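You operate a simulated robot arm through the tools that you are given. There is no shell and no other tool. Be economical: measure what you need, move in short steps, check, and stop when the job is done.

You run a simulated two-armed robot. Do the job below in one go: nothing can be reset, and whatever is moved stays where it is left.

TASK
Take the cap off the jar on the top of the steel workbench and lay it down there.

It is judged by the outcome, as a careful person would: the job done as asked, and still so three seconds after it is handed in. It fails if anything else is knocked over, pushed out of place, dropped, spilled or broken. Lids that push on must go on centred and level and be pressed home; caps that screw on are set level and turned clockwise until they are tight.

THE ROBOT
Two 6-joint arms with two-finger grippers on one trunk, on a base that drives. Base frame: it is fixed to the floor where the robot stands at the start and does not move with it; the origin is under the middle of the robot, x ahead of it, y to its left, z up. Units: mm, degrees, N and s.
The left shoulder is at the start at [30, 178, 1113], the right one opposite. With the tool pointing down near the work surface each hand reaches from about 500 to 820 mm from the robot's upright axis, wherever it stands, measured 20 degrees to its own side. Payload 2.54 kg a hand.
The tool frame of a hand sits at the grasp point between the pads (the TCP): z along the fingers, y along the line on which they close. The tips reach 30 mm beyond it. Largest opening 116 mm; the body of the gripper starts 95 mm behind the TCP.
Orientation is told as [roll, pitch, yaw] about the base's x, y, z axes, in that order, counted from this pose: with the fingers straight down and closing along the base's y, the tool's x points along the base's -x, its y along +y and its z along -z.

THE INTERFACE
- The arms move only by the tool move_arm. It takes "left_series", "right_series" or both (then of equal length, played together; a hand with none holds still); each is a list that holds one entry, the list of rows, each a list of 6 numbers: the shift along the tool's x, y, z in mm, then the turn, a rotation vector about the tool's x, y, z in degrees. In form: [[[x, y, z, ax, ay, az], ...]]. A call has 1 to 8 rows; each row is the pose to reach, as a shift and turn from the pose commanded when the call began, along the tool's axes at that moment. "left_jaw" and "right_jaw" are, for a hand that has rows, the gripper command, from -1 (shut) to 1 (fully open), values between in proportion, set as the call begins (left out, the last holds). Rows are played at 5 a second. More than 50 mm and 8.6 degrees between two rows, or a gripper value outside its range, and nothing of the call is played. Where a pose cannot be reached the arm comes as near as it can. A force on the tool above 40 N (or 10 N above the force at the start of the call, whichever is more), or a blocked arm, ends the call early, and 0.2 s more pass. Each finger travels about 153 mm/s and halts on what it meets, pressing with about 21 N; the grip force reading is that of the motor and also rises with nothing between the fingers. The clock runs only during rows and for 0.2 s after the last one: add rows that repeat a pose to give the fingers time. The reply holds the time, the measured pose of the TCP, the force on the tool along the base axes, the opening and the grip force, in the units named above and with some noise, with the torque about the TCP (base axes, N m) and any sound that the robot's microphone picked up, and new pictures: "views" is both (left out), scene, wrist or none (wrist: the cameras of the hands that moved).
- Cameras (640 x 400 px; columns grow to the right, rows downward): "scene" is now at [43.5, -23.9, 1836.9]; the picture's right is [-0.30, -0.95, 0.00], its down [-0.71, 0.22, -0.67] and it looks along [0.63, -0.20, -0.75] (base axes); focal length 250 px, centre (320, 200). "left" rides on the left gripper at [69, 15, -122] in its tool frame; the picture's right is [-0.21, 0.98, 0.00], its down [-0.83, -0.18, -0.53] and it looks along [-0.52, -0.11, 0.85] (tool axes); focal length 251 px, centre (320, 200). "right" rides on the right gripper at [69, -15, -122] in its tool frame; the picture's right is [0.21, 0.98, 0.00], its down [-0.83, 0.18, -0.53] and it looks along [-0.52, 0.11, 0.85] (tool axes); focal length 251 px, centre (320, 200). There is no depth. A picture from a camera that has moved, and an enlarged one, comes with that camera's place and axes in the base frame and with its lens.
- slide_trunk(by): slides the trunk up (or, below 0, down) by that many mm; the arms and the scene camera ride with it, the base frame stays. It gives what a move gives, with no picture.
- roll_base(legs): drives the robot by 1 to 6 legs, each [ahead, left, turn to the left] in mm, mm and degrees, along the robot's own axes; the way and the turn of a leg run together, so that a leg with both is an arc; at most 1500 mm and 180 degrees a leg. The arms and the cameras ride along, it lands a little off, and it stops where it bumps. It gives what a move gives, and a new picture of the scene camera.
- head_to(pan, tilt): turns the head with the scene camera to pan (to the left, within 143 degrees either way) and tilt (down, from -29 to 69), counted from straight ahead of the robot. It gives what a move gives, and a new picture of the scene camera.
- inspect(camera, box): a new picture of the part [left, top, right, bottom] of that camera's present view, enlarged. The clock stands still meanwhile.
- finish_job(): hands the job in; it is judged then, once.

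Work in short steps. Places have to be worked out from the pictures, the camera data and where the tool is seen: move nearer, look again, correct. Check each grasp and each placing, and mend what went wrong. You have 120 turns and 260 pictures in all, those below and enlarged ones among them. Open the grippers and draw the arms clear of the work before you hand the job in, unless the task says otherwise; then end with one line.

The tools are called after "Emit:" as a command line: name --argument value ..., lists and objects as JSON in quotes. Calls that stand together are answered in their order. move_arm: Moves the arms, as the interface text tells. Its arguments: {"type":"object","properties":{"left_series":{"type":"array","items":{"type":"array","items":{"type":"array","items":{"type":"number"}}}},"left_jaw":{"type":"number"},"right_series":{"type":"array","items":{"type":"array","items":{"type":"array","items":{"type":"number"}}}},"right_jaw":{"type":"number"},"views":{"type":"string","enum":["both","scene","wrist","none"]}},"required":[]} The other tools are called the same way: slide_trunk (by) slides the trunk up or down; roll_base (legs) drives the base; head_to (pan, tilt) turns the head that bears the scene camera; inspect (camera, box) takes an enlarged picture of a part of a camera's view; finish_job () hands the job in.

At the start:

```text
time_s: 0.0
left_eef_pos: [453.8, 67.6, 1189.5]
left_ee_rot: [0.0, 0.0, 0.0]
left_ft_force: [-0.2, -0.5, 0.3]
left_wrist_torque: [0.0, 0.0, 0.0]
left_width: 115.6
left_gripper_force: 0.1
right_eef_pos: [442.5, -283.1, 1262.0]
right_ee_rot: [0.0, 0.0, 0.0]
right_ft_force: [0.5, -0.6, 0.6]
right_wrist_torque: [-0.02, 0.01, 0.01]
right_width: 116.1
right_gripper_force: 0.0
trunk travel left (down, up): [-325.0, 215.0]
robot x, y, heading: [-0.6, 1.7, -0.1]
head pan, tilt: [-17.4, 48.3]
```

scene: 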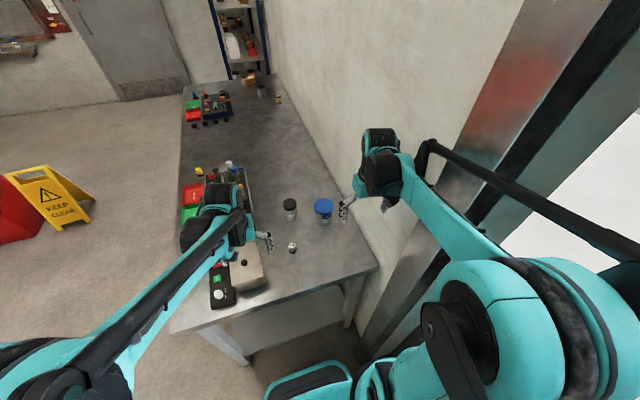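
right: 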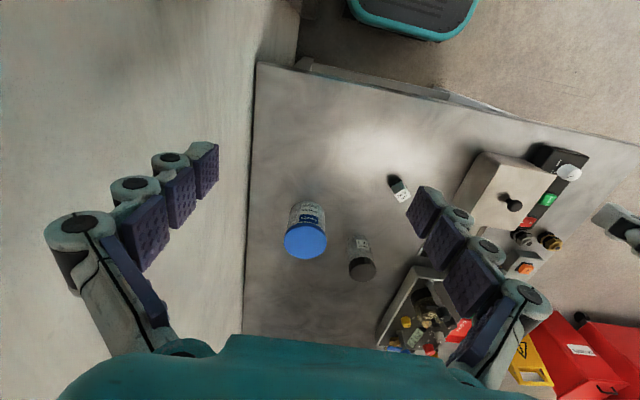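
left: 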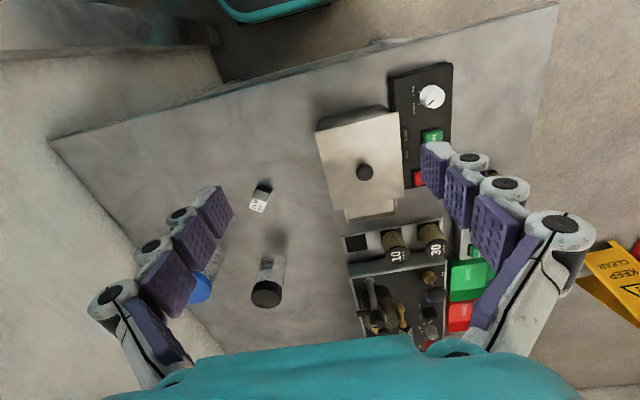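

The pictures show a blue-lidded container, a black-capped container and a small one on the bench. I enlarge them to tell which is the jar.

Emit:
inspect --camera "right" --box '[260, 160, 440, 300]'

Emit:
inspect --camera "left" --box '[180, 160, 340, 320]'

Emit:
inspect --camera "scene" --box '[230, 170, 390, 270]'

```text
2.86 times, centred on (350, 230) of right
camera zoom: at [375.1, -297.3, 1383.4], right [-0.21, 0.98, 0.0], down [0.83, 0.18, 0.53], along [0.52, 0.11, -0.85], focal length 718 px, centre (234, 114)
```

zoom: 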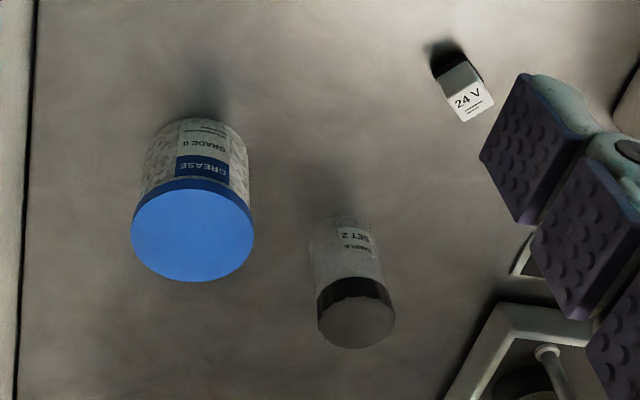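

```text
2.50 times, centred on (260, 240) of left
camera zoom: at [385.3, 83.2, 1311.4], right [0.21, 0.98, 0.0], down [0.83, -0.18, 0.53], along [0.52, -0.11, -0.85], focal length 629 px, centre (470, 100)
```

zoom: 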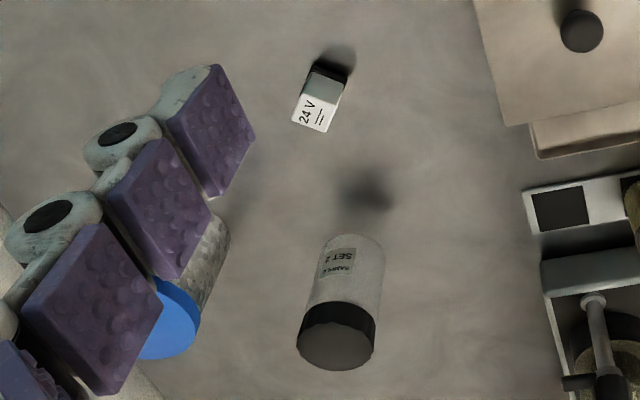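

```text
4.00 times, centred on (310, 220) of scene
camera zoom: at [43.5, -23.9, 1836.9], right [-0.3, -0.95, 0.0], down [-0.71, 0.22, -0.67], along [0.63, -0.2, -0.75], focal length 1002 px, centre (360, 120)
```

zoom: 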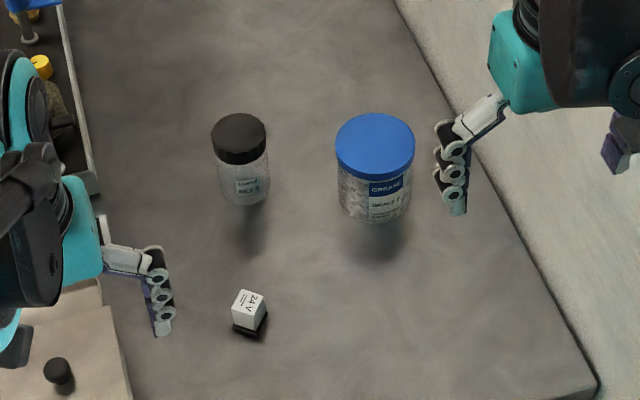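

The black cap's top works out near (777, -115, 997). I check the rest of the bench for other jar candidates before choosing.

Emit:
inspect --camera "scene" --box '[170, 60, 300, 140]'

Emit:
inspect --camera "scene" --box '[270, 190, 350, 240]'

Emit:
inspect --camera "scene" --box '[170, 150, 290, 310]'

```text
4.92 times, centred on (235, 100) of scene
camera zoom: at [43.5, -23.9, 1836.9], right [-0.3, -0.95, 0.0], down [-0.71, 0.22, -0.67], along [0.63, -0.2, -0.75], focal length 1233 px, centre (738, 692)
```

zoom: 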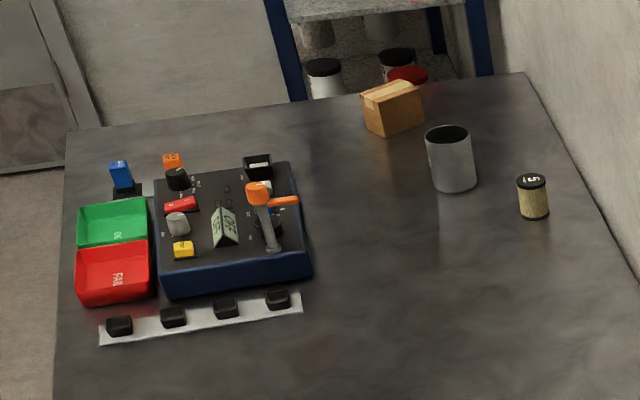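

```text
8.00 times, centred on (310, 215) of scene
camera zoom: at [43.5, -23.9, 1836.9], right [-0.3, -0.95, 0.0], down [-0.71, 0.22, -0.67], along [0.63, -0.2, -0.75], focal length 2004 px, centre (400, 80)
```

zoom: 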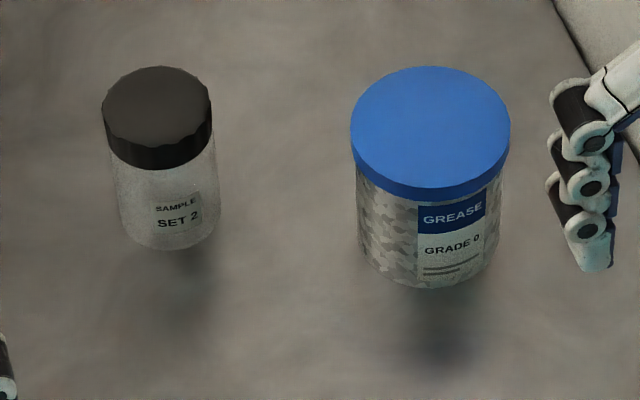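

```text
2.50 times, centred on (230, 230) of scene
camera zoom: at [43.5, -23.9, 1836.9], right [-0.3, -0.95, 0.0], down [-0.71, 0.22, -0.67], along [0.63, -0.2, -0.75], focal length 626 px, centre (545, 125)
```

zoom: 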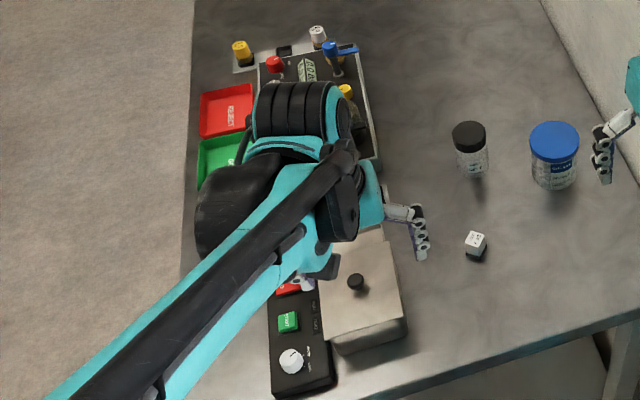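

The black-capped "SAMPLE SET 2" glass jar has the ribbed screw cap, while the blue one is a grease tub with a push-on lid, so I take the black one as the jar. It stands about 785 mm out, so I drive 100 mm nearer.

Emit:
roll_base --legs '[[100, 0, 0]]'

```text
time_s: 1.2
left_eef_pos: [556.6, 69.4, 1189.9]
left_ee_rot: [0.0, 0.0, 0.1]
left_ft_force: [0.8, 0.6, -0.5]
left_wrist_torque: [0.03, -0.01, -0.04]
left_width: 116.0
left_gripper_force: 0.1
right_eef_pos: [547.0, -282.7, 1261.9]
right_ee_rot: [-0.1, 0.0, 0.1]
right_ft_force: [0.4, 0.3, -0.2]
right_wrist_torque: [-0.01, 0.0, -0.01]
right_width: 115.8
right_gripper_force: 0.0
trunk travel left (down, up): [-325.0, 215.0]
robot x, y, heading: [99.0, 1.4, -0.0]
head pan, tilt: [-17.4, 48.3]
camera scene: at [146.9, -23.7, 1836.8], right [-0.3, -0.95, 0.0], down [-0.71, 0.22, -0.66], along [0.63, -0.2, -0.75], focal length 250 px, centre (320, 200)
```

scene: 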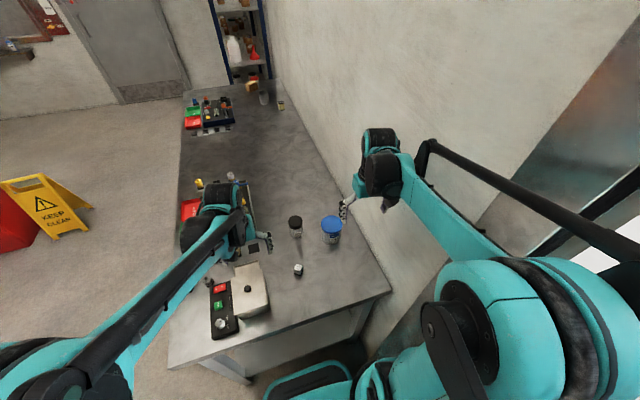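

The view confirms the bench and jars stay put. I bring the left hand to a staging pose behind and above the jar, pitched to come in from the front left at 40 degrees below horizontal.

Emit:
move_arm --left_series '[[[-10.4, -10.9, 16.6, 1.91, -6.05, 4.09], [-20.8, -21.8, 33.2, 3.82, -12.1, 8.19], [-31.1, -32.6, 49.9, 5.72, -18.15, 12.28], [-41.5, -43.5, 66.5, 7.63, -24.2, 16.38], [-51.9, -54.4, 83.1, 9.54, -30.25, 20.47], [-62.2, -65.2, 99.8, 11.45, -36.3, 24.56], [-72.6, -76.1, 116.4, 13.35, -42.35, 28.66], [-83, -87, 133, 15.26, -48.4, 32.75]]]' --left_jaw 0.6 --views "both"

```text
time_s: 3.0
left_eef_pos: [659.9, -24.0, 1083.4]
left_ee_rot: [0.0, -50.0, -34.9]
left_ft_force: [0.2, 0.0, 0.2]
left_wrist_torque: [0.0, 0.06, 0.0]
left_width: 92.8
left_gripper_force: 0.1
left hand out of reach, approached as far as the arm can: row 7, 8
right_eef_pos: [546.9, -283.0, 1261.2]
right_ee_rot: [0.0, 0.0, 0.1]
right_ft_force: [-0.8, -0.1, 0.6]
right_wrist_torque: [0.0, 0.01, 0.01]
right_width: 116.0
right_gripper_force: 0.0
trunk travel left (down, up): [-325.0, 215.0]
robot x, y, heading: [103.2, 1.1, 0.0]
head pan, tilt: [-17.4, 48.3]
camera scene: at [147.3, -23.8, 1836.8], right [-0.3, -0.95, 0.0], down [-0.71, 0.22, -0.66], along [0.63, -0.2, -0.75], focal length 250 px, centre (320, 200)
camera left: at [556.8, 67.1, 1110.5], right [0.67, 0.72, 0.16], down [0.0, -0.22, 0.98], along [0.74, -0.66, -0.15], focal length 251 px, centre (320, 200)
```

scene: 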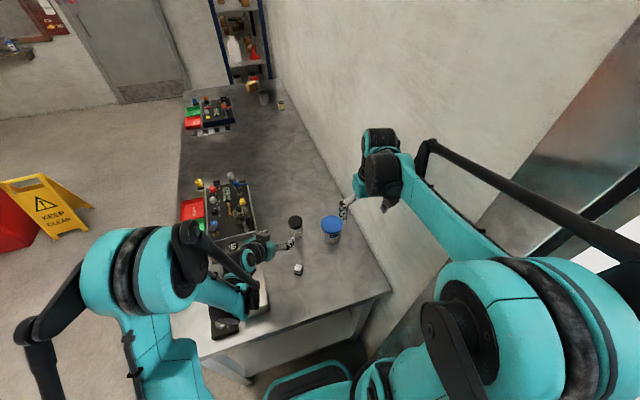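
left: 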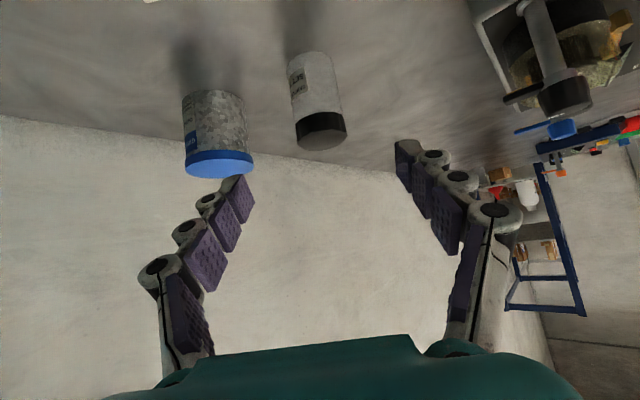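

The hand reached the right tilt, but stopped short of the staging point because it was too close in. I enlarge the left and scene views to refine the jar's place before going on.

Emit:
inspect --camera "left" --box '[240, 20, 400, 170]'

Emit:
inspect --camera "scene" --box '[260, 205, 360, 285]'

Emit:
inspect --camera "right" --box '[220, 100, 460, 250]'

```text
2.67 times, centred on (320, 95) of left
camera zoom: at [556.8, 67.1, 1110.5], right [0.67, 0.72, 0.16], down [0.0, -0.22, 0.98], along [0.74, -0.66, -0.15], focal length 670 px, centre (320, 480)
```

zoom: 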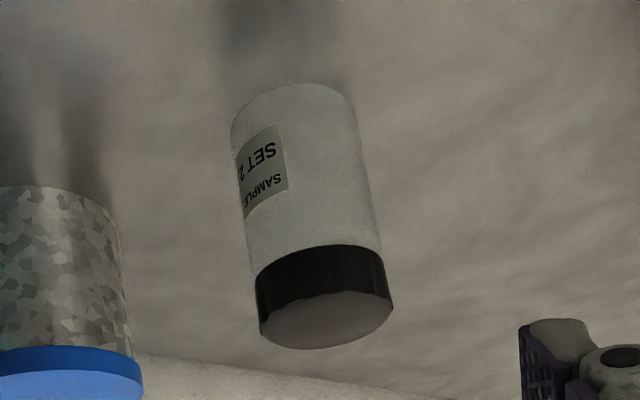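

```text
5.00 times, centred on (310, 245) of scene
camera zoom: at [147.3, -23.8, 1836.8], right [-0.3, -0.95, 0.0], down [-0.71, 0.22, -0.66], along [0.63, -0.2, -0.75], focal length 1252 px, centre (370, -25)
```

zoom: 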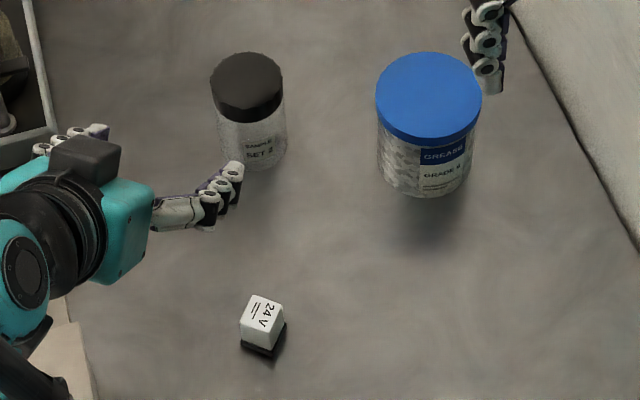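

```text
2.67 times, centred on (340, 175) of right
camera zoom: at [479.0, -296.7, 1383.2], right [-0.22, 0.98, 0.0], down [0.83, 0.18, 0.53], along [0.52, 0.12, -0.85], focal length 670 px, centre (267, 267)
```

zoom: 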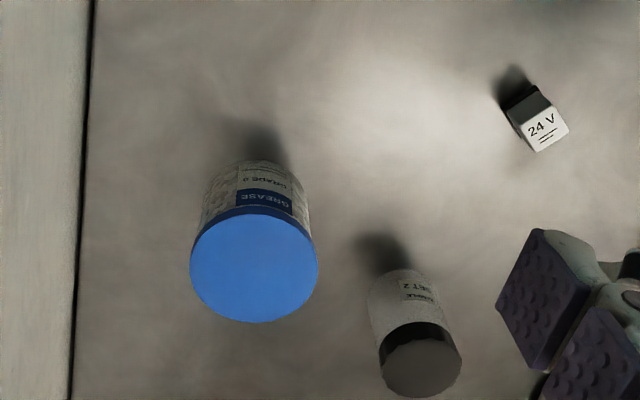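

The jar axis comes out near (773, -111), its cap top near z = 1000. I move the left hand down and forward to about 110 mm short of its grasp pose and see where it lands.

Emit:
move_arm --left_series '[[[9, -2, 22, 0, 0, 0], [18, -3, 44, 0, 0, 0], [27, -5, 66, 0, 0, 0], [36, -6, 87, 0, 0, 0]]]' --views "none"

```text
time_s: 4.0
left_eef_pos: [718.6, -62.4, 1020.8]
left_ee_rot: [0.1, -49.8, -34.9]
left_ft_force: [0.4, -1.5, -0.1]
left_wrist_torque: [0.01, -0.03, 0.01]
left_width: 92.8
left_gripper_force: 0.1
left hand out of reach, approached as far as the arm can: row 1, 2, 3, 4
right_eef_pos: [547.7, -282.4, 1262.1]
right_ee_rot: [0.0, 0.0, 0.1]
right_ft_force: [-0.3, 1.1, -0.3]
right_wrist_torque: [0.02, 0.03, 0.02]
right_width: 116.4
right_gripper_force: 0.1
trunk travel left (down, up): [-325.0, 215.0]
robot x, y, heading: [102.6, 2.0, -0.0]
head pan, tilt: [-17.4, 48.3]
```

The arm cannot get that low at this tilt with the trunk this high. I lift the left hand some 80 mm and then lower the trunk.

Emit:
move_arm --left_series '[[[-20, 0, -17, 0, 0, 0], [-40, 0, -34, 0, 0, 0], [-61.3, 0, -51.4, 0, 0, 0]]]' --views "none"

Emit:
slide_trunk --by -120

```text
time_s: 4.8
left_eef_pos: [715.5, -60.0, 1102.8]
left_ee_rot: [0.1, -50.0, -34.9]
left_ft_force: [-0.1, -0.9, -0.5]
left_wrist_torque: [0.05, -0.01, 0.03]
left_width: 93.2
left_gripper_force: 0.1
right_eef_pos: [545.0, -282.2, 1261.0]
right_ee_rot: [-0.1, -0.1, 0.1]
right_ft_force: [0.3, -0.4, -0.6]
right_wrist_torque: [0.01, -0.06, 0.01]
right_width: 115.9
right_gripper_force: 0.1
trunk travel left (down, up): [-325.0, 215.0]
robot x, y, heading: [95.7, -1.3, 0.1]
head pan, tilt: [-17.4, 48.3]
```

```text
time_s: 6.3
left_eef_pos: [715.7, -61.0, 983.1]
left_ee_rot: [0.0, -50.0, -35.0]
left_ft_force: [-0.1, 0.5, 0.2]
left_wrist_torque: [-0.03, -0.01, -0.02]
left_width: 92.9
left_gripper_force: 0.1
right_eef_pos: [547.2, -282.4, 1141.5]
right_ee_rot: [0.0, 0.0, 0.0]
right_ft_force: [0.8, -0.3, 0.0]
right_wrist_torque: [-0.02, -0.02, -0.02]
right_width: 115.9
right_gripper_force: 0.0
trunk travel left (down, up): [-205.0, 335.0]
robot x, y, heading: [104.0, 3.3, 0.1]
head pan, tilt: [-17.4, 48.3]
```

The trunk is down and the left hand is at (716, -61, 983). I look through the left and scene cameras to line it up with the jar.

Emit:
inspect --camera "left" --box '[0, 0, 640, 400]'

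Emit:
inspect --camera "scene" --box '[240, 200, 380, 290]'

Emit:
inspect --camera "right" --box '[160, 150, 560, 400]'

```text
1.00 times, centred on (320, 200) of left (not enlarged: the box is as wide or as high as the picture)
camera zoom: at [612.4, 31.3, 1008.3], right [0.67, 0.72, 0.16], down [0.0, -0.22, 0.98], along [0.74, -0.66, -0.14], focal length 251 px, centre (320, 200)
```

zoom: 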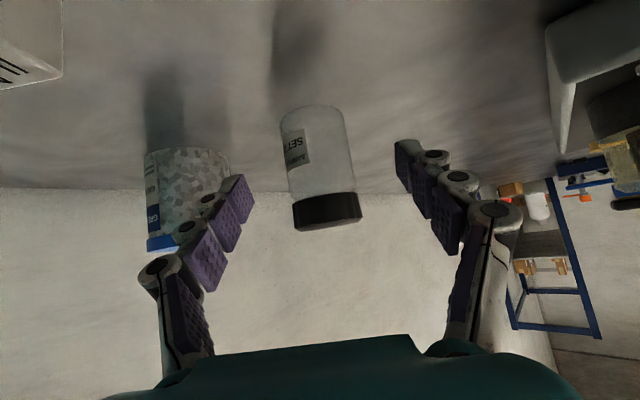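

```text
4.44 times, centred on (310, 245) of scene
camera zoom: at [146.0, -23.7, 1717.0], right [-0.3, -0.95, 0.0], down [-0.71, 0.22, -0.67], along [0.63, -0.2, -0.75], focal length 1113 px, centre (364, 0)
```

zoom: 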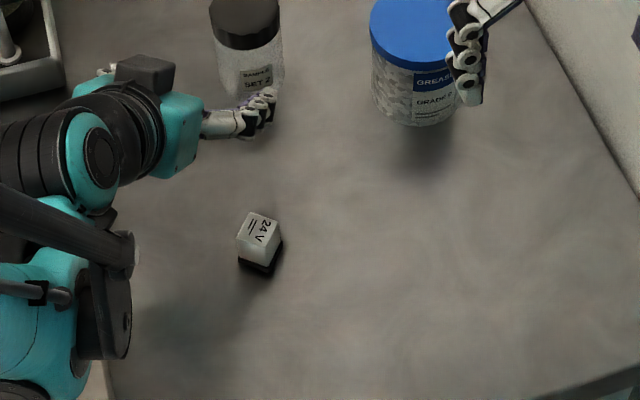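

```text
1.60 times, centred on (360, 275) of right
camera zoom: at [478.1, -296.7, 1263.6], right [-0.22, 0.98, 0.0], down [0.83, 0.18, 0.53], along [0.52, 0.12, -0.85], focal length 402 px, centre (256, 80)
```

zoom: 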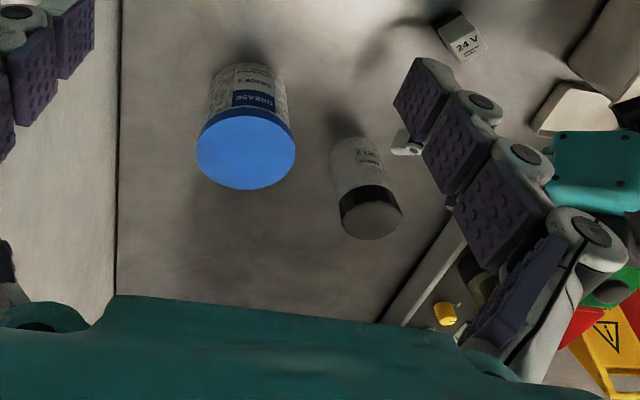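

The jar axis is about (772, -111) and the bench near z = 900. I advance along the fingers toward a body grasp at z ≈ 935, stopping partway to check.

Emit:
move_arm --left_series '[[[-1, -8, 10, 0, 0, 0], [-2, -8, 25, 0, 0, 0], [-2, -8, 40, 0, 0, 0], [-2, -8, 40, 0, 0, 0]]]' --views "both"

```text
time_s: 7.3
left_eef_pos: [735.6, -83.8, 957.9]
left_ee_rot: [0.0, -50.0, -35.0]
left_ft_force: [-0.4, -0.1, -0.1]
left_wrist_torque: [0.0, 0.0, -0.01]
left_width: 92.7
left_gripper_force: 0.0
right_eef_pos: [545.6, -282.7, 1142.0]
right_ee_rot: [0.0, 0.1, 0.2]
right_ft_force: [-0.8, -0.3, -0.1]
right_wrist_torque: [-0.01, -0.02, 0.01]
right_width: 116.0
right_gripper_force: 0.1
trunk travel left (down, up): [-205.0, 335.0]
robot x, y, heading: [103.7, -2.9, -0.0]
head pan, tilt: [-17.4, 48.3]
camera scene: at [145.7, -23.4, 1716.9], right [-0.3, -0.95, 0.0], down [-0.71, 0.22, -0.67], along [0.64, -0.2, -0.75], focal length 250 px, centre (320, 200)
camera left: at [632.9, 6.5, 982.9], right [0.67, 0.72, 0.16], down [0.0, -0.22, 0.98], along [0.74, -0.66, -0.14], focal length 251 px, centre (320, 200)
```

scene: 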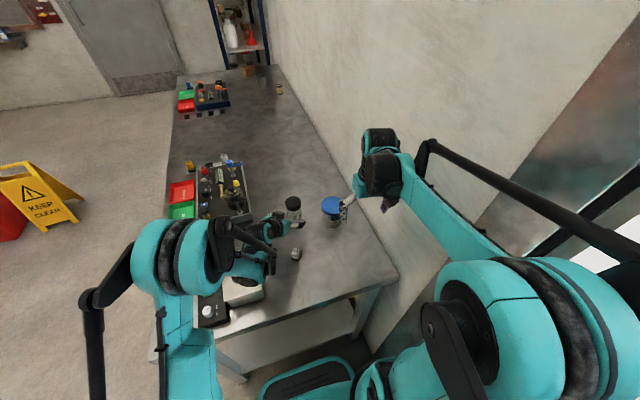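
left: 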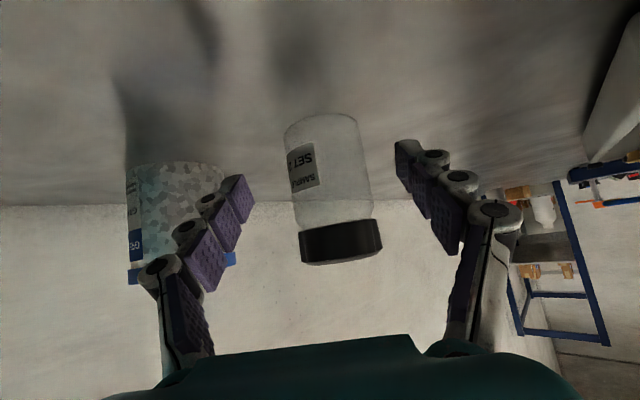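

The jar sits between the open fingers, about 4 mm toward the left finger. I correct by that and advance the last 36 mm.

Emit:
move_arm --left_series '[[[0, 4, 12, 0, 0, 0], [0, 4, 24, 0, 0, 0], [0, 4, 36, 0, 0, 0], [0, 4, 36, 0, 0, 0]]]' --views "both"

```text
time_s: 8.3
left_eef_pos: [761.1, -96.9, 935.6]
left_ee_rot: [0.0, -50.0, -35.0]
left_ft_force: [-1.1, -0.5, -1.2]
left_wrist_torque: [0.01, 0.0, 0.01]
left_width: 92.7
left_gripper_force: 0.1
right_eef_pos: [545.3, -283.5, 1142.0]
right_ee_rot: [-0.1, 0.0, 0.0]
right_ft_force: [-0.2, 0.1, 0.1]
right_wrist_torque: [0.01, -0.01, 0.02]
right_width: 115.7
right_gripper_force: 0.1
trunk travel left (down, up): [-205.0, 335.0]
robot x, y, heading: [103.5, 0.4, 0.4]
head pan, tilt: [-17.4, 48.3]
camera scene: at [145.8, -23.7, 1716.9], right [-0.3, -0.95, 0.0], down [-0.71, 0.22, -0.67], along [0.64, -0.2, -0.75], focal length 250 px, centre (320, 200)
camera left: at [657.7, -5.9, 961.8], right [0.67, 0.72, 0.16], down [0.0, -0.22, 0.98], along [0.74, -0.66, -0.14], focal length 251 px, centre (320, 200)
```

scene: 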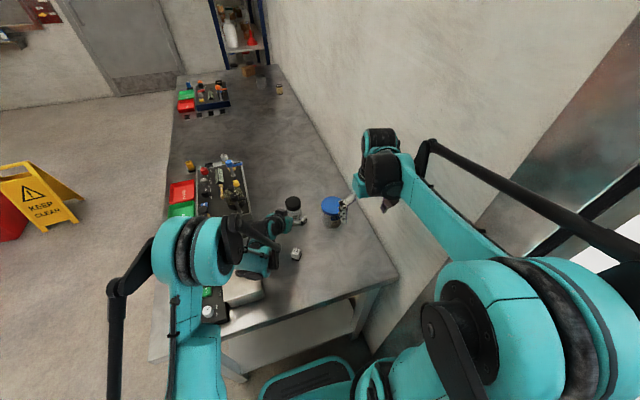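
left: 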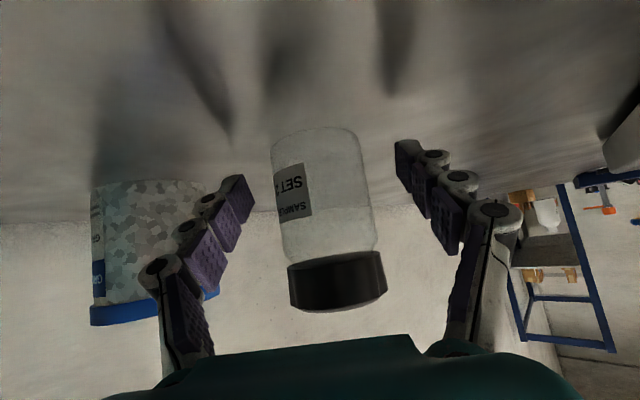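

The jar body is centred between the pads at z ≈ 935, well below the cap. I close the left gripper on it.

Emit:
move_arm --left_series '[[[0, 0, 0, 0, 0, 0], [0, 0, 0, 0, 0, 0], [0, 0, 0, 0, 0, 0], [0, 0, 0, 0, 0, 0]]]' --left_jaw -1 --views "wrist"

Emit:
inspect --camera "scene" --box '[220, 180, 380, 300]'

Emit:
inspect --camera "right" --box '[160, 150, 560, 400]'

```text
time_s: 9.3
left_eef_pos: [761.0, -96.5, 937.1]
left_ee_rot: [0.0, -50.0, -35.0]
left_ft_force: [0.7, -1.5, 1.4]
left_wrist_torque: [-0.06, -0.02, 0.0]
left_width: 56.9
left_gripper_force: 21.0
right_eef_pos: [546.5, -282.7, 1142.2]
right_ee_rot: [0.1, 0.0, 0.1]
right_ft_force: [0.2, 0.0, 0.5]
right_wrist_torque: [0.03, 0.01, -0.03]
right_width: 116.0
right_gripper_force: 0.1
trunk travel left (down, up): [-205.0, 335.0]
robot x, y, heading: [102.1, -0.1, -0.1]
head pan, tilt: [-17.4, 48.3]
camera left: at [657.7, -5.9, 961.9], right [0.67, 0.72, 0.16], down [0.0, -0.22, 0.98], along [0.74, -0.66, -0.14], focal length 251 px, centre (320, 200)
```

left: 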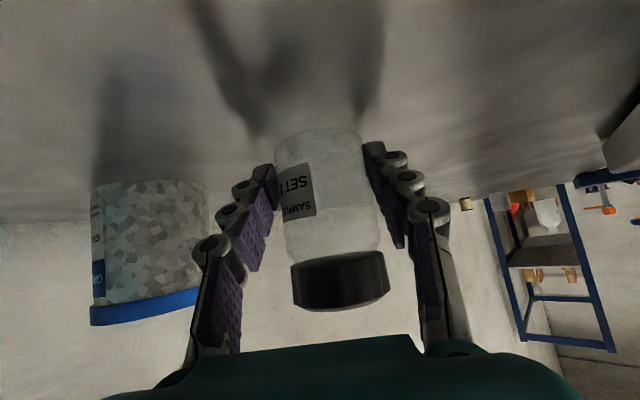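

```text
3.33 times, centred on (300, 240) of scene
camera zoom: at [145.9, -23.8, 1716.9], right [-0.3, -0.95, 0.0], down [-0.71, 0.22, -0.67], along [0.64, -0.2, -0.75], focal length 835 px, centre (387, 67)
```

zoom: 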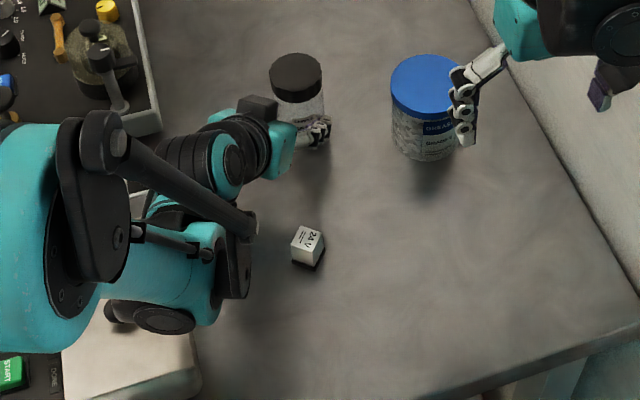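

```text
1.60 times, centred on (360, 275) of right
camera zoom: at [478.0, -296.7, 1263.4], right [-0.22, 0.98, 0.0], down [0.83, 0.18, 0.53], along [0.52, 0.12, -0.85], focal length 402 px, centre (256, 80)
```

zoom: 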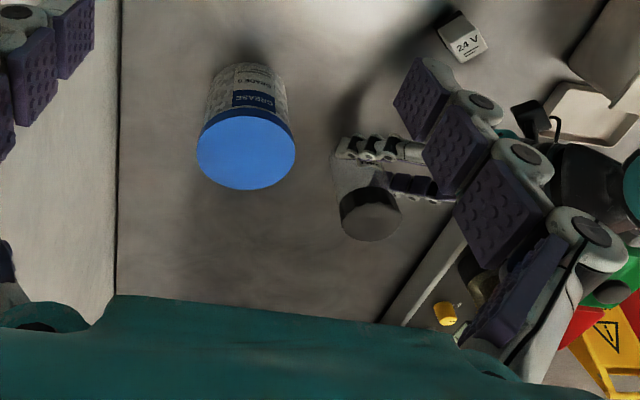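

The left hand holds the jar (57 mm, 21 N) and nothing else moved. Now I bring the right hand, fingers down, above the cap at about (775, -109), turning it 60 degrees on the way so it has room to unscrew counterclockwise.

Emit:
move_arm --right_series '[[[-28, 21, 0, 0, 0, 7.5], [-57, 43, 0, 0, 0, 15], [-85, 65, 0, 0, 0, 22.5], [-114, 86, 0, 0, 0, 30], [-142, 108, 0, 0, 0, 37.5], [-171, 130, 0, 0, 0, 45], [-200, 151, 0, 0, 0, 52.5], [-228.5, 173.5, 0, 0, 0, 60]]]' --right_jaw 0.46 --views "both"

```text
time_s: 11.1
left_eef_pos: [761.4, -97.0, 936.2]
left_ee_rot: [-0.1, -50.0, -34.9]
left_ft_force: [1.2, -0.2, 2.6]
left_wrist_torque: [-0.14, -0.05, 0.0]
left_width: 56.6
left_gripper_force: 21.0
right_eef_pos: [774.7, -108.4, 1140.4]
right_ee_rot: [0.1, 0.0, -60.1]
right_ft_force: [0.6, -0.6, 0.6]
right_wrist_torque: [0.0, -0.02, -0.05]
right_width: 84.5
right_gripper_force: 0.1
trunk travel left (down, up): [-205.0, 335.0]
robot x, y, heading: [102.0, -1.1, 0.1]
head pan, tilt: [-17.4, 48.3]
camera scene: at [146.3, -23.0, 1716.9], right [-0.3, -0.95, 0.0], down [-0.71, 0.22, -0.67], along [0.63, -0.2, -0.75], focal length 250 px, centre (320, 200)
camera right: at [727.4, -54.8, 1262.6], right [0.74, 0.67, 0.0], down [0.57, -0.62, 0.53], along [0.36, -0.4, -0.85], focal length 251 px, centre (320, 200)
```

scene: 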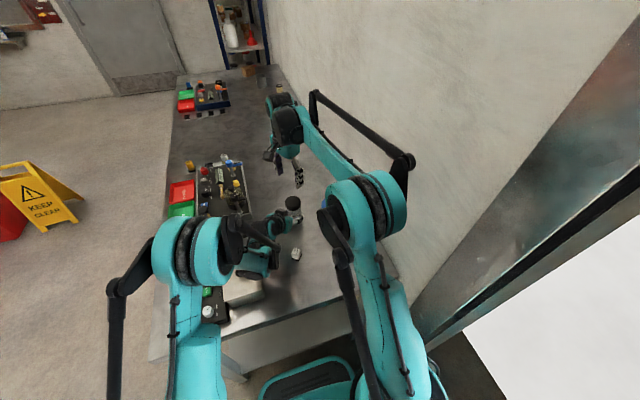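
right: 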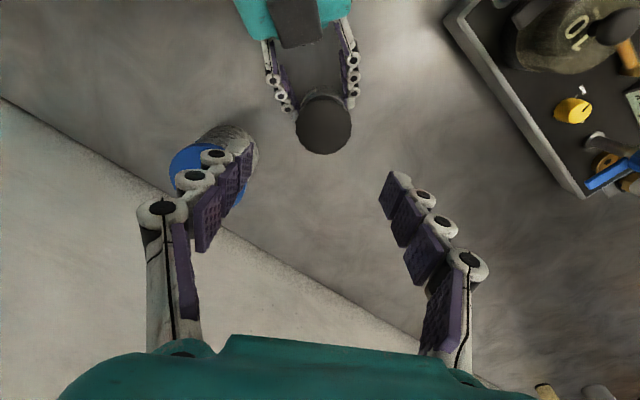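

In the right view the cap centre is near (778, -108), only 3–4 mm from under the tool. I correct that and descend to z ≈ 1050 first.

Emit:
move_arm --right_series '[[[-2, 3.5, 30, 0, 0, 0], [-2, 3.5, 60, 0, 0, 0], [-2, 3.5, 90, 0, 0, 0], [-2, 3.5, 90, 0, 0, 0]]]' --views "both"

Emit:
inspect --camera "scene" --box '[230, 150, 350, 270]'

```text
time_s: 12.1
left_eef_pos: [761.8, -97.0, 935.1]
left_ee_rot: [0.0, -50.0, -35.0]
left_ft_force: [0.3, -0.8, 4.2]
left_wrist_torque: [-0.14, -0.03, -0.01]
left_width: 56.6
left_gripper_force: 20.9
right_eef_pos: [778.4, -107.3, 1049.3]
right_ee_rot: [-0.1, 0.0, -59.8]
right_ft_force: [0.1, -0.4, -0.4]
right_wrist_torque: [0.05, 0.01, 0.0]
right_width: 84.6
right_gripper_force: 0.1
trunk travel left (down, up): [-205.0, 335.0]
robot x, y, heading: [99.4, 2.2, 0.3]
head pan, tilt: [-17.4, 48.3]
camera scene: at [145.9, -23.7, 1716.9], right [-0.3, -0.95, 0.0], down [-0.71, 0.22, -0.67], along [0.64, -0.2, -0.75], focal length 250 px, centre (320, 200)
camera right: at [731.6, -53.3, 1170.8], right [0.74, 0.68, 0.0], down [0.57, -0.62, 0.53], along [0.36, -0.39, -0.85], focal length 251 px, centre (320, 200)
```

scene: 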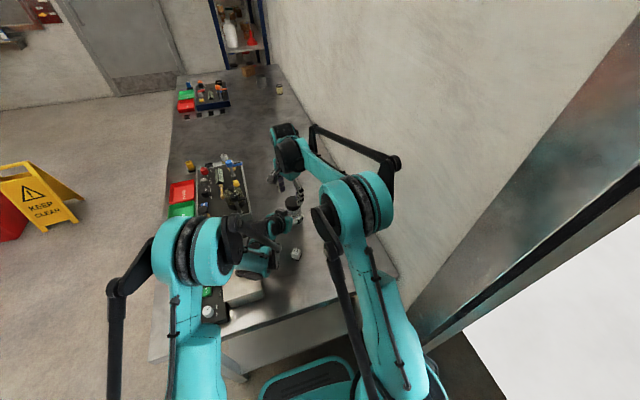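
right: 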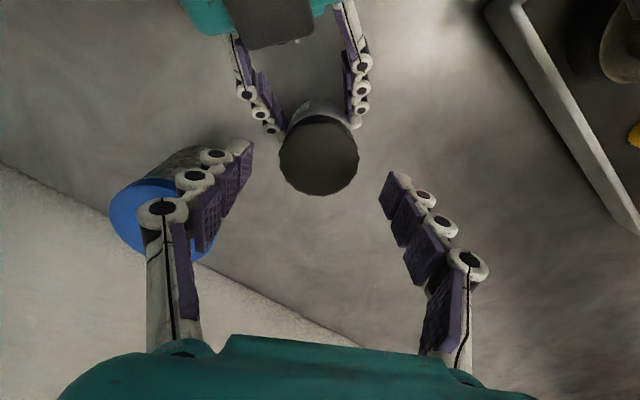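

```text
3.33 times, centred on (290, 210) of scene
camera zoom: at [145.9, -23.7, 1716.9], right [-0.3, -0.95, 0.0], down [-0.71, 0.22, -0.67], along [0.64, -0.2, -0.75], focal length 835 px, centre (420, 167)
```

zoom: 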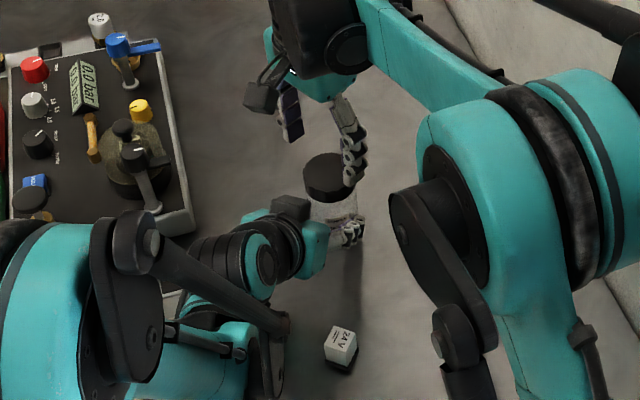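

The cap is centred between the fingers. I descend the last 45 mm so the pads lie beside the cap.

Emit:
move_arm --right_series '[[[2, 0, 15, 0, 0, 0], [2, 0, 30, 0, 0, 0], [2, 0, 45, 0, 0, 0], [2, 0, 45, 0, 0, 0]]]' --views "both"

Emit:
inspect --camera "left" --box '[160, 100, 480, 340]'

```text
time_s: 13.1
left_eef_pos: [762.1, -97.7, 937.0]
left_ee_rot: [-0.1, -49.9, -34.9]
left_ft_force: [-1.0, 0.0, 3.4]
left_wrist_torque: [-0.14, -0.01, 0.0]
left_width: 56.5
left_gripper_force: 20.8
right_eef_pos: [777.8, -105.7, 1007.7]
right_ee_rot: [0.0, 0.0, -59.9]
right_ft_force: [-0.3, 0.6, 0.2]
right_wrist_torque: [-0.01, -0.03, -0.02]
right_width: 84.5
right_gripper_force: 0.0
trunk travel left (down, up): [-205.0, 335.0]
robot x, y, heading: [103.7, 0.8, 0.3]
head pan, tilt: [-17.4, 48.3]
camera scene: at [145.9, -23.7, 1716.9], right [-0.3, -0.95, 0.0], down [-0.71, 0.22, -0.67], along [0.64, -0.2, -0.75], focal length 250 px, centre (320, 200)
camera right: at [730.7, -53.2, 1128.7], right [0.74, 0.68, 0.0], down [0.57, -0.62, 0.53], along [0.36, -0.39, -0.85], focal length 251 px, centre (320, 200)
```

scene: 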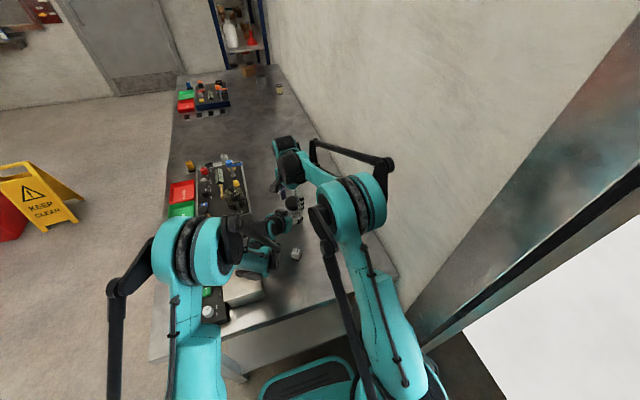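
right: 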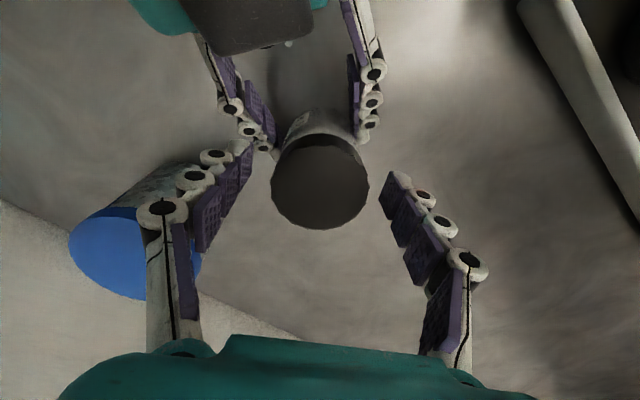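

```text
1.67 times, centred on (320, 220) of left
camera zoom: at [657.7, -5.7, 961.9], right [0.67, 0.72, 0.16], down [0.0, -0.22, 0.98], along [0.74, -0.66, -0.14], focal length 419 px, centre (320, 167)
```

zoom: 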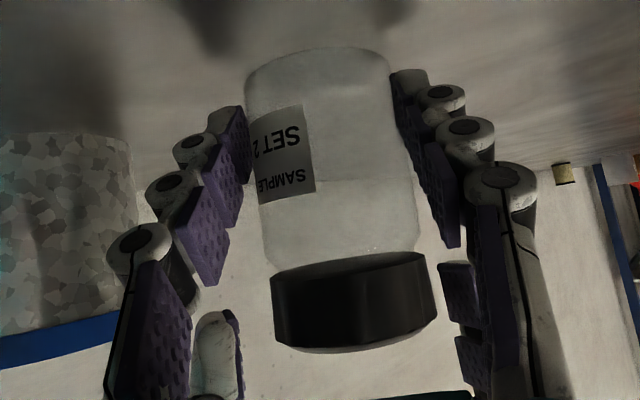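

Pads straddle the cap with tips near its lower rim. I lower 3 mm and close the right gripper on the cap.

Emit:
move_arm --right_series '[[[0, 0, 3, 0, 0, 0], [0, 0, 3, 0, 0, 0], [0, 0, 3, 0, 0, 0]]]' --right_jaw -1 --views "wrist"

Emit:
inspect --camera "left" --box '[160, 100, 480, 340]'

```text
time_s: 13.9
left_eef_pos: [761.0, -96.3, 936.0]
left_ee_rot: [0.0, -49.9, -35.1]
left_ft_force: [-9.9, -1.2, -9.4]
left_wrist_torque: [0.11, -0.09, -0.17]
left_width: 56.3
left_gripper_force: 20.9
right_eef_pos: [777.6, -105.9, 1005.3]
right_ee_rot: [0.1, 0.0, -59.9]
right_ft_force: [10.2, 2.4, 21.3]
right_wrist_torque: [-0.02, -0.35, 0.07]
right_width: 55.3
right_gripper_force: 21.1
trunk travel left (down, up): [-205.0, 335.0]
robot x, y, heading: [104.9, -2.8, 0.2]
head pan, tilt: [-17.4, 48.3]
camera right: at [730.0, -52.7, 1126.1], right [0.74, 0.68, 0.0], down [0.57, -0.62, 0.54], along [0.36, -0.39, -0.84], focal length 251 px, centre (320, 200)
```

right: 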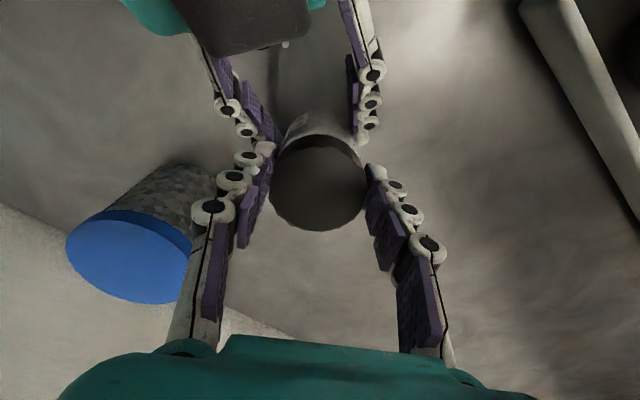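

```text
1.67 times, centred on (320, 220) of left
camera zoom: at [656.7, -5.7, 962.0], right [0.67, 0.72, 0.16], down [0.0, -0.22, 0.98], along [0.74, -0.66, -0.15], focal length 419 px, centre (320, 167)
```

zoom: 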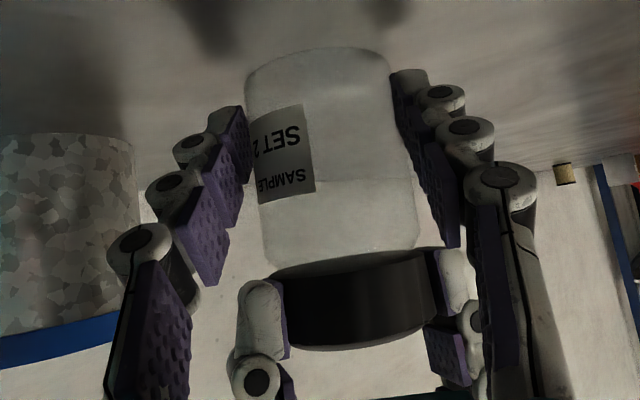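

The cap is gripped (55 mm, 21 N), but the tool is pressing down with 21 N because I lowered it while closing. I ease up 2 mm.

Emit:
move_arm --right_series '[[[0, 0, -1, 0, 0, 0], [0, 0, -2, 0, 0, 0], [0, 0, -2, 0, 0, 0]]]' --views "none"

```text
time_s: 14.7
left_eef_pos: [761.6, -98.0, 936.2]
left_ee_rot: [0.0, -50.0, -35.0]
left_ft_force: [-12.8, -7.2, -0.5]
left_wrist_torque: [0.09, -0.26, -0.41]
left_width: 56.5
left_gripper_force: 21.1
right_eef_pos: [778.0, -107.0, 1005.7]
right_ee_rot: [0.0, 0.0, -60.0]
right_ft_force: [12.7, 7.0, 3.1]
right_wrist_torque: [0.37, -0.53, 0.06]
right_width: 55.1
right_gripper_force: 20.3
trunk travel left (down, up): [-205.0, 335.0]
robot x, y, heading: [101.7, 0.1, 0.1]
head pan, tilt: [-17.4, 48.3]
```

The vertical load is gone; a 14 N sideways load remains along the tool's y. I shift 1.3 mm to relieve it and turn the cap 56 degrees counterclockwise.

Emit:
move_arm --right_series '[[[0, 1.3, 0, 0, 0, 0], [0, 1.3, 0, 0, 0, -8], [0, 1.3, 0, 0, 0, -16], [0, 1.3, 0, 0, 0, -24], [0, 1.3, 0, 0, 0, -32], [0, 1.3, 0, 0, 0, -40], [0, 1.3, 0, 0, 0, -48], [0, 1.3, 0, 0, 0, -56]]]' --views "wrist"

Emit:
inspect --camera "left" --box '[160, 100, 480, 340]'

```text
time_s: 16.5
left_eef_pos: [761.8, -95.5, 936.0]
left_ee_rot: [0.0, -50.0, -34.8]
left_ft_force: [13.4, 18.6, -7.6]
left_wrist_torque: [-0.21, 0.54, 0.63]
left_width: 56.4
left_gripper_force: 20.7
right_eef_pos: [779.4, -107.5, 1005.7]
right_ee_rot: [-0.2, 0.0, -3.9]
right_ft_force: [-12.0, -17.6, 10.5]
right_wrist_torque: [-0.81, 0.38, -0.15]
right_width: 55.1
right_gripper_force: 20.5
trunk travel left (down, up): [-205.0, 335.0]
robot x, y, heading: [99.2, -1.1, 0.1]
head pan, tilt: [-17.4, 48.3]
camera right: at [710.1, -116.5, 1127.4], right [-0.15, 0.99, 0.0], down [0.84, 0.13, 0.53], along [0.53, 0.08, -0.85], focal length 251 px, centre (320, 200)
```

right: 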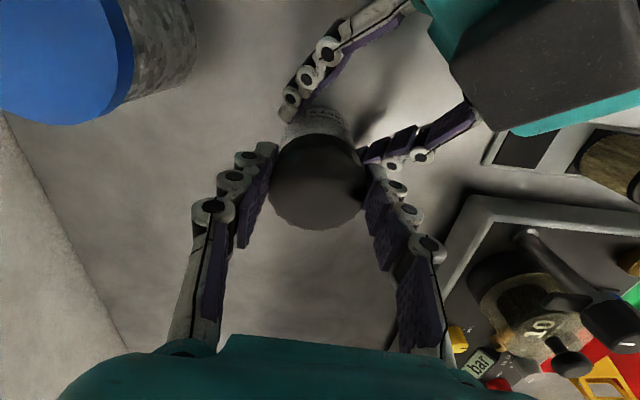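

```text
1.67 times, centred on (320, 220) of left
camera zoom: at [658.0, -4.4, 961.6], right [0.67, 0.72, 0.17], down [0.0, -0.22, 0.98], along [0.74, -0.66, -0.15], focal length 419 px, centre (320, 167)
```

zoom: 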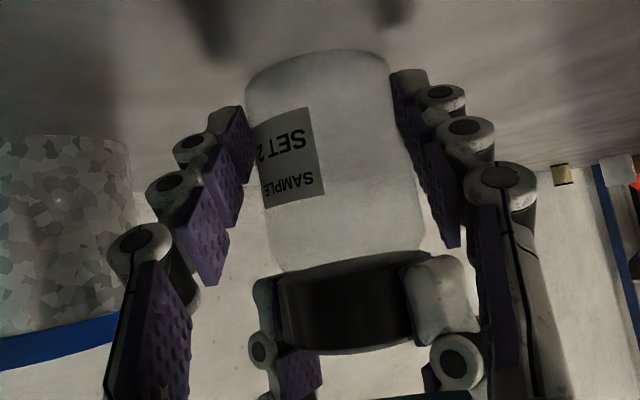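

The cap and hand turned 56 degrees with little torque, and the jar itself stayed almost put. The hand is now near the left fingers, so I open the right gripper slightly and look.

Emit:
move_arm --right_series '[[[0, 0, 0, 0, 0, 0], [1, -2, -3, 0, 0, 0], [1, -2, -3, 0, 0, 0]]]' --right_jaw 0.3 --views "wrist"

Emit:
inspect --camera "left" --box '[160, 100, 480, 340]'

```text
time_s: 17.3
left_eef_pos: [762.1, -97.5, 935.9]
left_ee_rot: [0.0, -50.0, -34.9]
left_ft_force: [0.2, -0.2, 1.1]
left_wrist_torque: [0.03, 0.02, 0.02]
left_width: 56.2
left_gripper_force: 21.0
right_eef_pos: [778.6, -108.6, 1007.8]
right_ee_rot: [0.0, 0.0, -3.8]
right_ft_force: [-0.6, 1.0, 0.1]
right_wrist_torque: [0.0, 0.01, -0.01]
right_width: 75.2
right_gripper_force: 0.1
trunk travel left (down, up): [-205.0, 335.0]
robot x, y, heading: [102.8, 0.3, 0.3]
head pan, tilt: [-17.4, 48.3]
camera right: at [709.6, -116.6, 1129.2], right [-0.15, 0.99, 0.0], down [0.84, 0.12, 0.53], along [0.53, 0.08, -0.85], focal length 251 px, centre (320, 200)
```

right: 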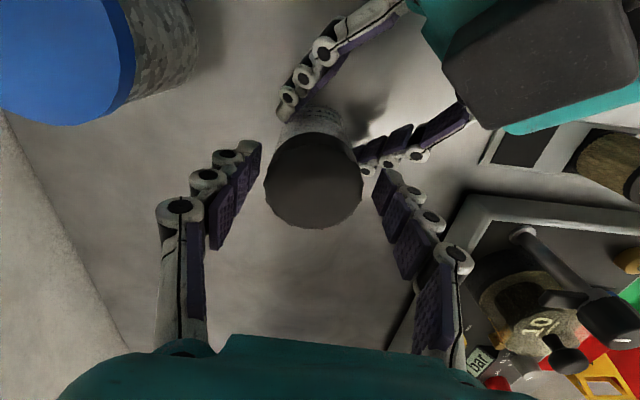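

```text
1.67 times, centred on (320, 220) of left
camera zoom: at [657.8, -5.9, 961.7], right [0.67, 0.72, 0.16], down [0.0, -0.22, 0.98], along [0.74, -0.66, -0.14], focal length 419 px, centre (320, 167)
```

zoom: 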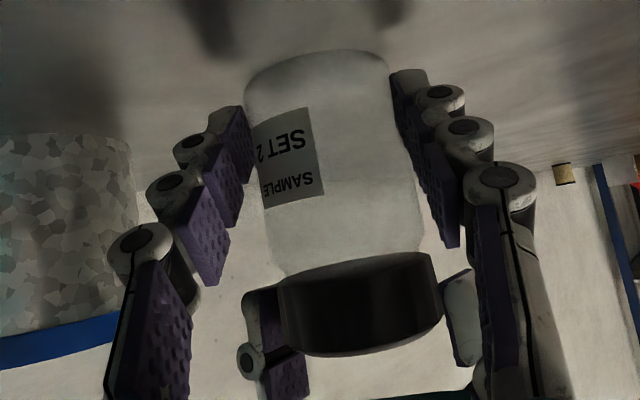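

The gripper opened cleanly with the cap still level. The cap centre looks nearer (781, -111), so I shift there while swinging the open hand back 68 degrees.

Emit:
move_arm --right_series '[[[-2.5, -2.2, 0, 0, 0, 8.5], [-2.5, -2.2, 0, 0, 0, 17], [-2.5, -2.2, 0, 0, 0, 25.5], [-2.5, -2.2, 0, 0, 0, 34], [-2.5, -2.2, 0, 0, 0, 42.5], [-2.5, -2.2, 0, 0, 0, 51], [-2.5, -2.2, 0, 0, 0, 59.5], [-2.5, -2.2, 0, 0, 0, 68]]]' --views "wrist"

```text
time_s: 19.1
left_eef_pos: [761.0, -96.1, 936.2]
left_ee_rot: [-0.1, -50.0, -34.9]
left_ft_force: [0.2, 0.4, 0.1]
left_wrist_torque: [-0.01, 0.04, 0.01]
left_width: 56.1
left_gripper_force: 21.1
right_eef_pos: [779.1, -111.4, 1010.0]
right_ee_rot: [0.0, -0.1, -72.1]
right_ft_force: [-0.4, 0.2, 0.4]
right_wrist_torque: [-0.01, -0.01, -0.02]
right_width: 75.3
right_gripper_force: 0.2
trunk travel left (down, up): [-205.0, 335.0]
robot x, y, heading: [107.5, 0.4, 0.2]
head pan, tilt: [-17.4, 48.3]
camera right: at [744.9, -48.7, 1130.5], right [0.86, 0.5, 0.0], down [0.43, -0.73, 0.53], along [0.27, -0.46, -0.85], focal length 251 px, centre (320, 200)
```

right: 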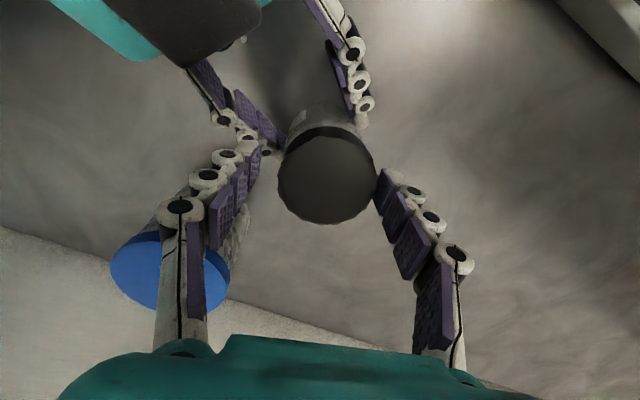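

Combining the views at both angles, the cap axis fits (783, -112), which also lies on the left gripper's centre line. I shift the open hand there, lowered 3 mm.

Emit:
move_arm --right_series '[[[-1.8, 3.5, 3, 0, 0, 0], [-1.8, 3.5, 3, 0, 0, 0]]]' --views "wrist"

Emit:
move_arm --right_series '[[[0, 0, 0, 0, 0, 0], [0, 0, 0, 0, 0, 0], [0, 0, 0, 0, 0, 0]]]' --right_jaw -1 --views "none"

```text
time_s: 19.7
left_eef_pos: [762.0, -97.4, 936.0]
left_ee_rot: [0.0, -50.1, -35.1]
left_ft_force: [0.1, -0.1, -0.2]
left_wrist_torque: [0.0, 0.01, 0.03]
left_width: 56.3
left_gripper_force: 20.9
right_eef_pos: [784.4, -112.1, 1006.9]
right_ee_rot: [0.1, 0.0, -72.0]
right_ft_force: [0.3, 0.3, -0.3]
right_wrist_torque: [-0.01, -0.02, 0.0]
right_width: 75.4
right_gripper_force: 0.0
trunk travel left (down, up): [-205.0, 335.0]
robot x, y, heading: [101.1, -0.9, 0.1]
head pan, tilt: [-17.4, 48.3]
camera right: at [748.7, -49.6, 1128.2], right [0.86, 0.51, 0.0], down [0.43, -0.73, 0.53], along [0.27, -0.46, -0.85], focal length 251 px, centre (320, 200)
```

right: 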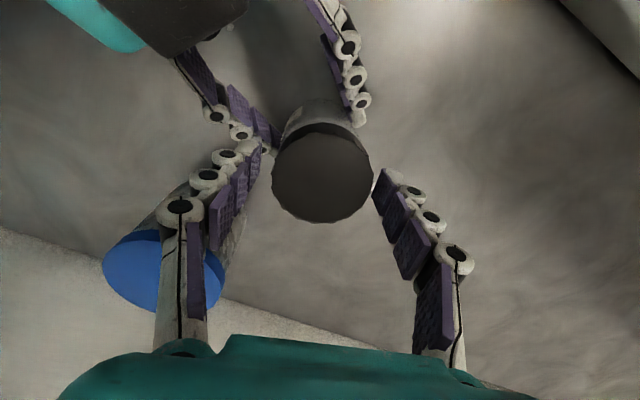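

```text
time_s: 20.5
left_eef_pos: [761.3, -97.1, 934.6]
left_ee_rot: [0.0, -49.9, -35.0]
left_ft_force: [-5.1, 0.2, -7.2]
left_wrist_torque: [0.02, 0.0, -0.04]
left_width: 55.8
left_gripper_force: 20.8
right_eef_pos: [784.4, -111.9, 1007.1]
right_ee_rot: [-0.1, 0.1, -71.9]
right_ft_force: [4.9, -0.4, 6.5]
right_wrist_torque: [0.05, -0.21, 0.04]
right_width: 55.0
right_gripper_force: 21.0
trunk travel left (down, up): [-205.0, 335.0]
robot x, y, heading: [101.5, 0.2, 0.2]
head pan, tilt: [-17.4, 48.3]
```

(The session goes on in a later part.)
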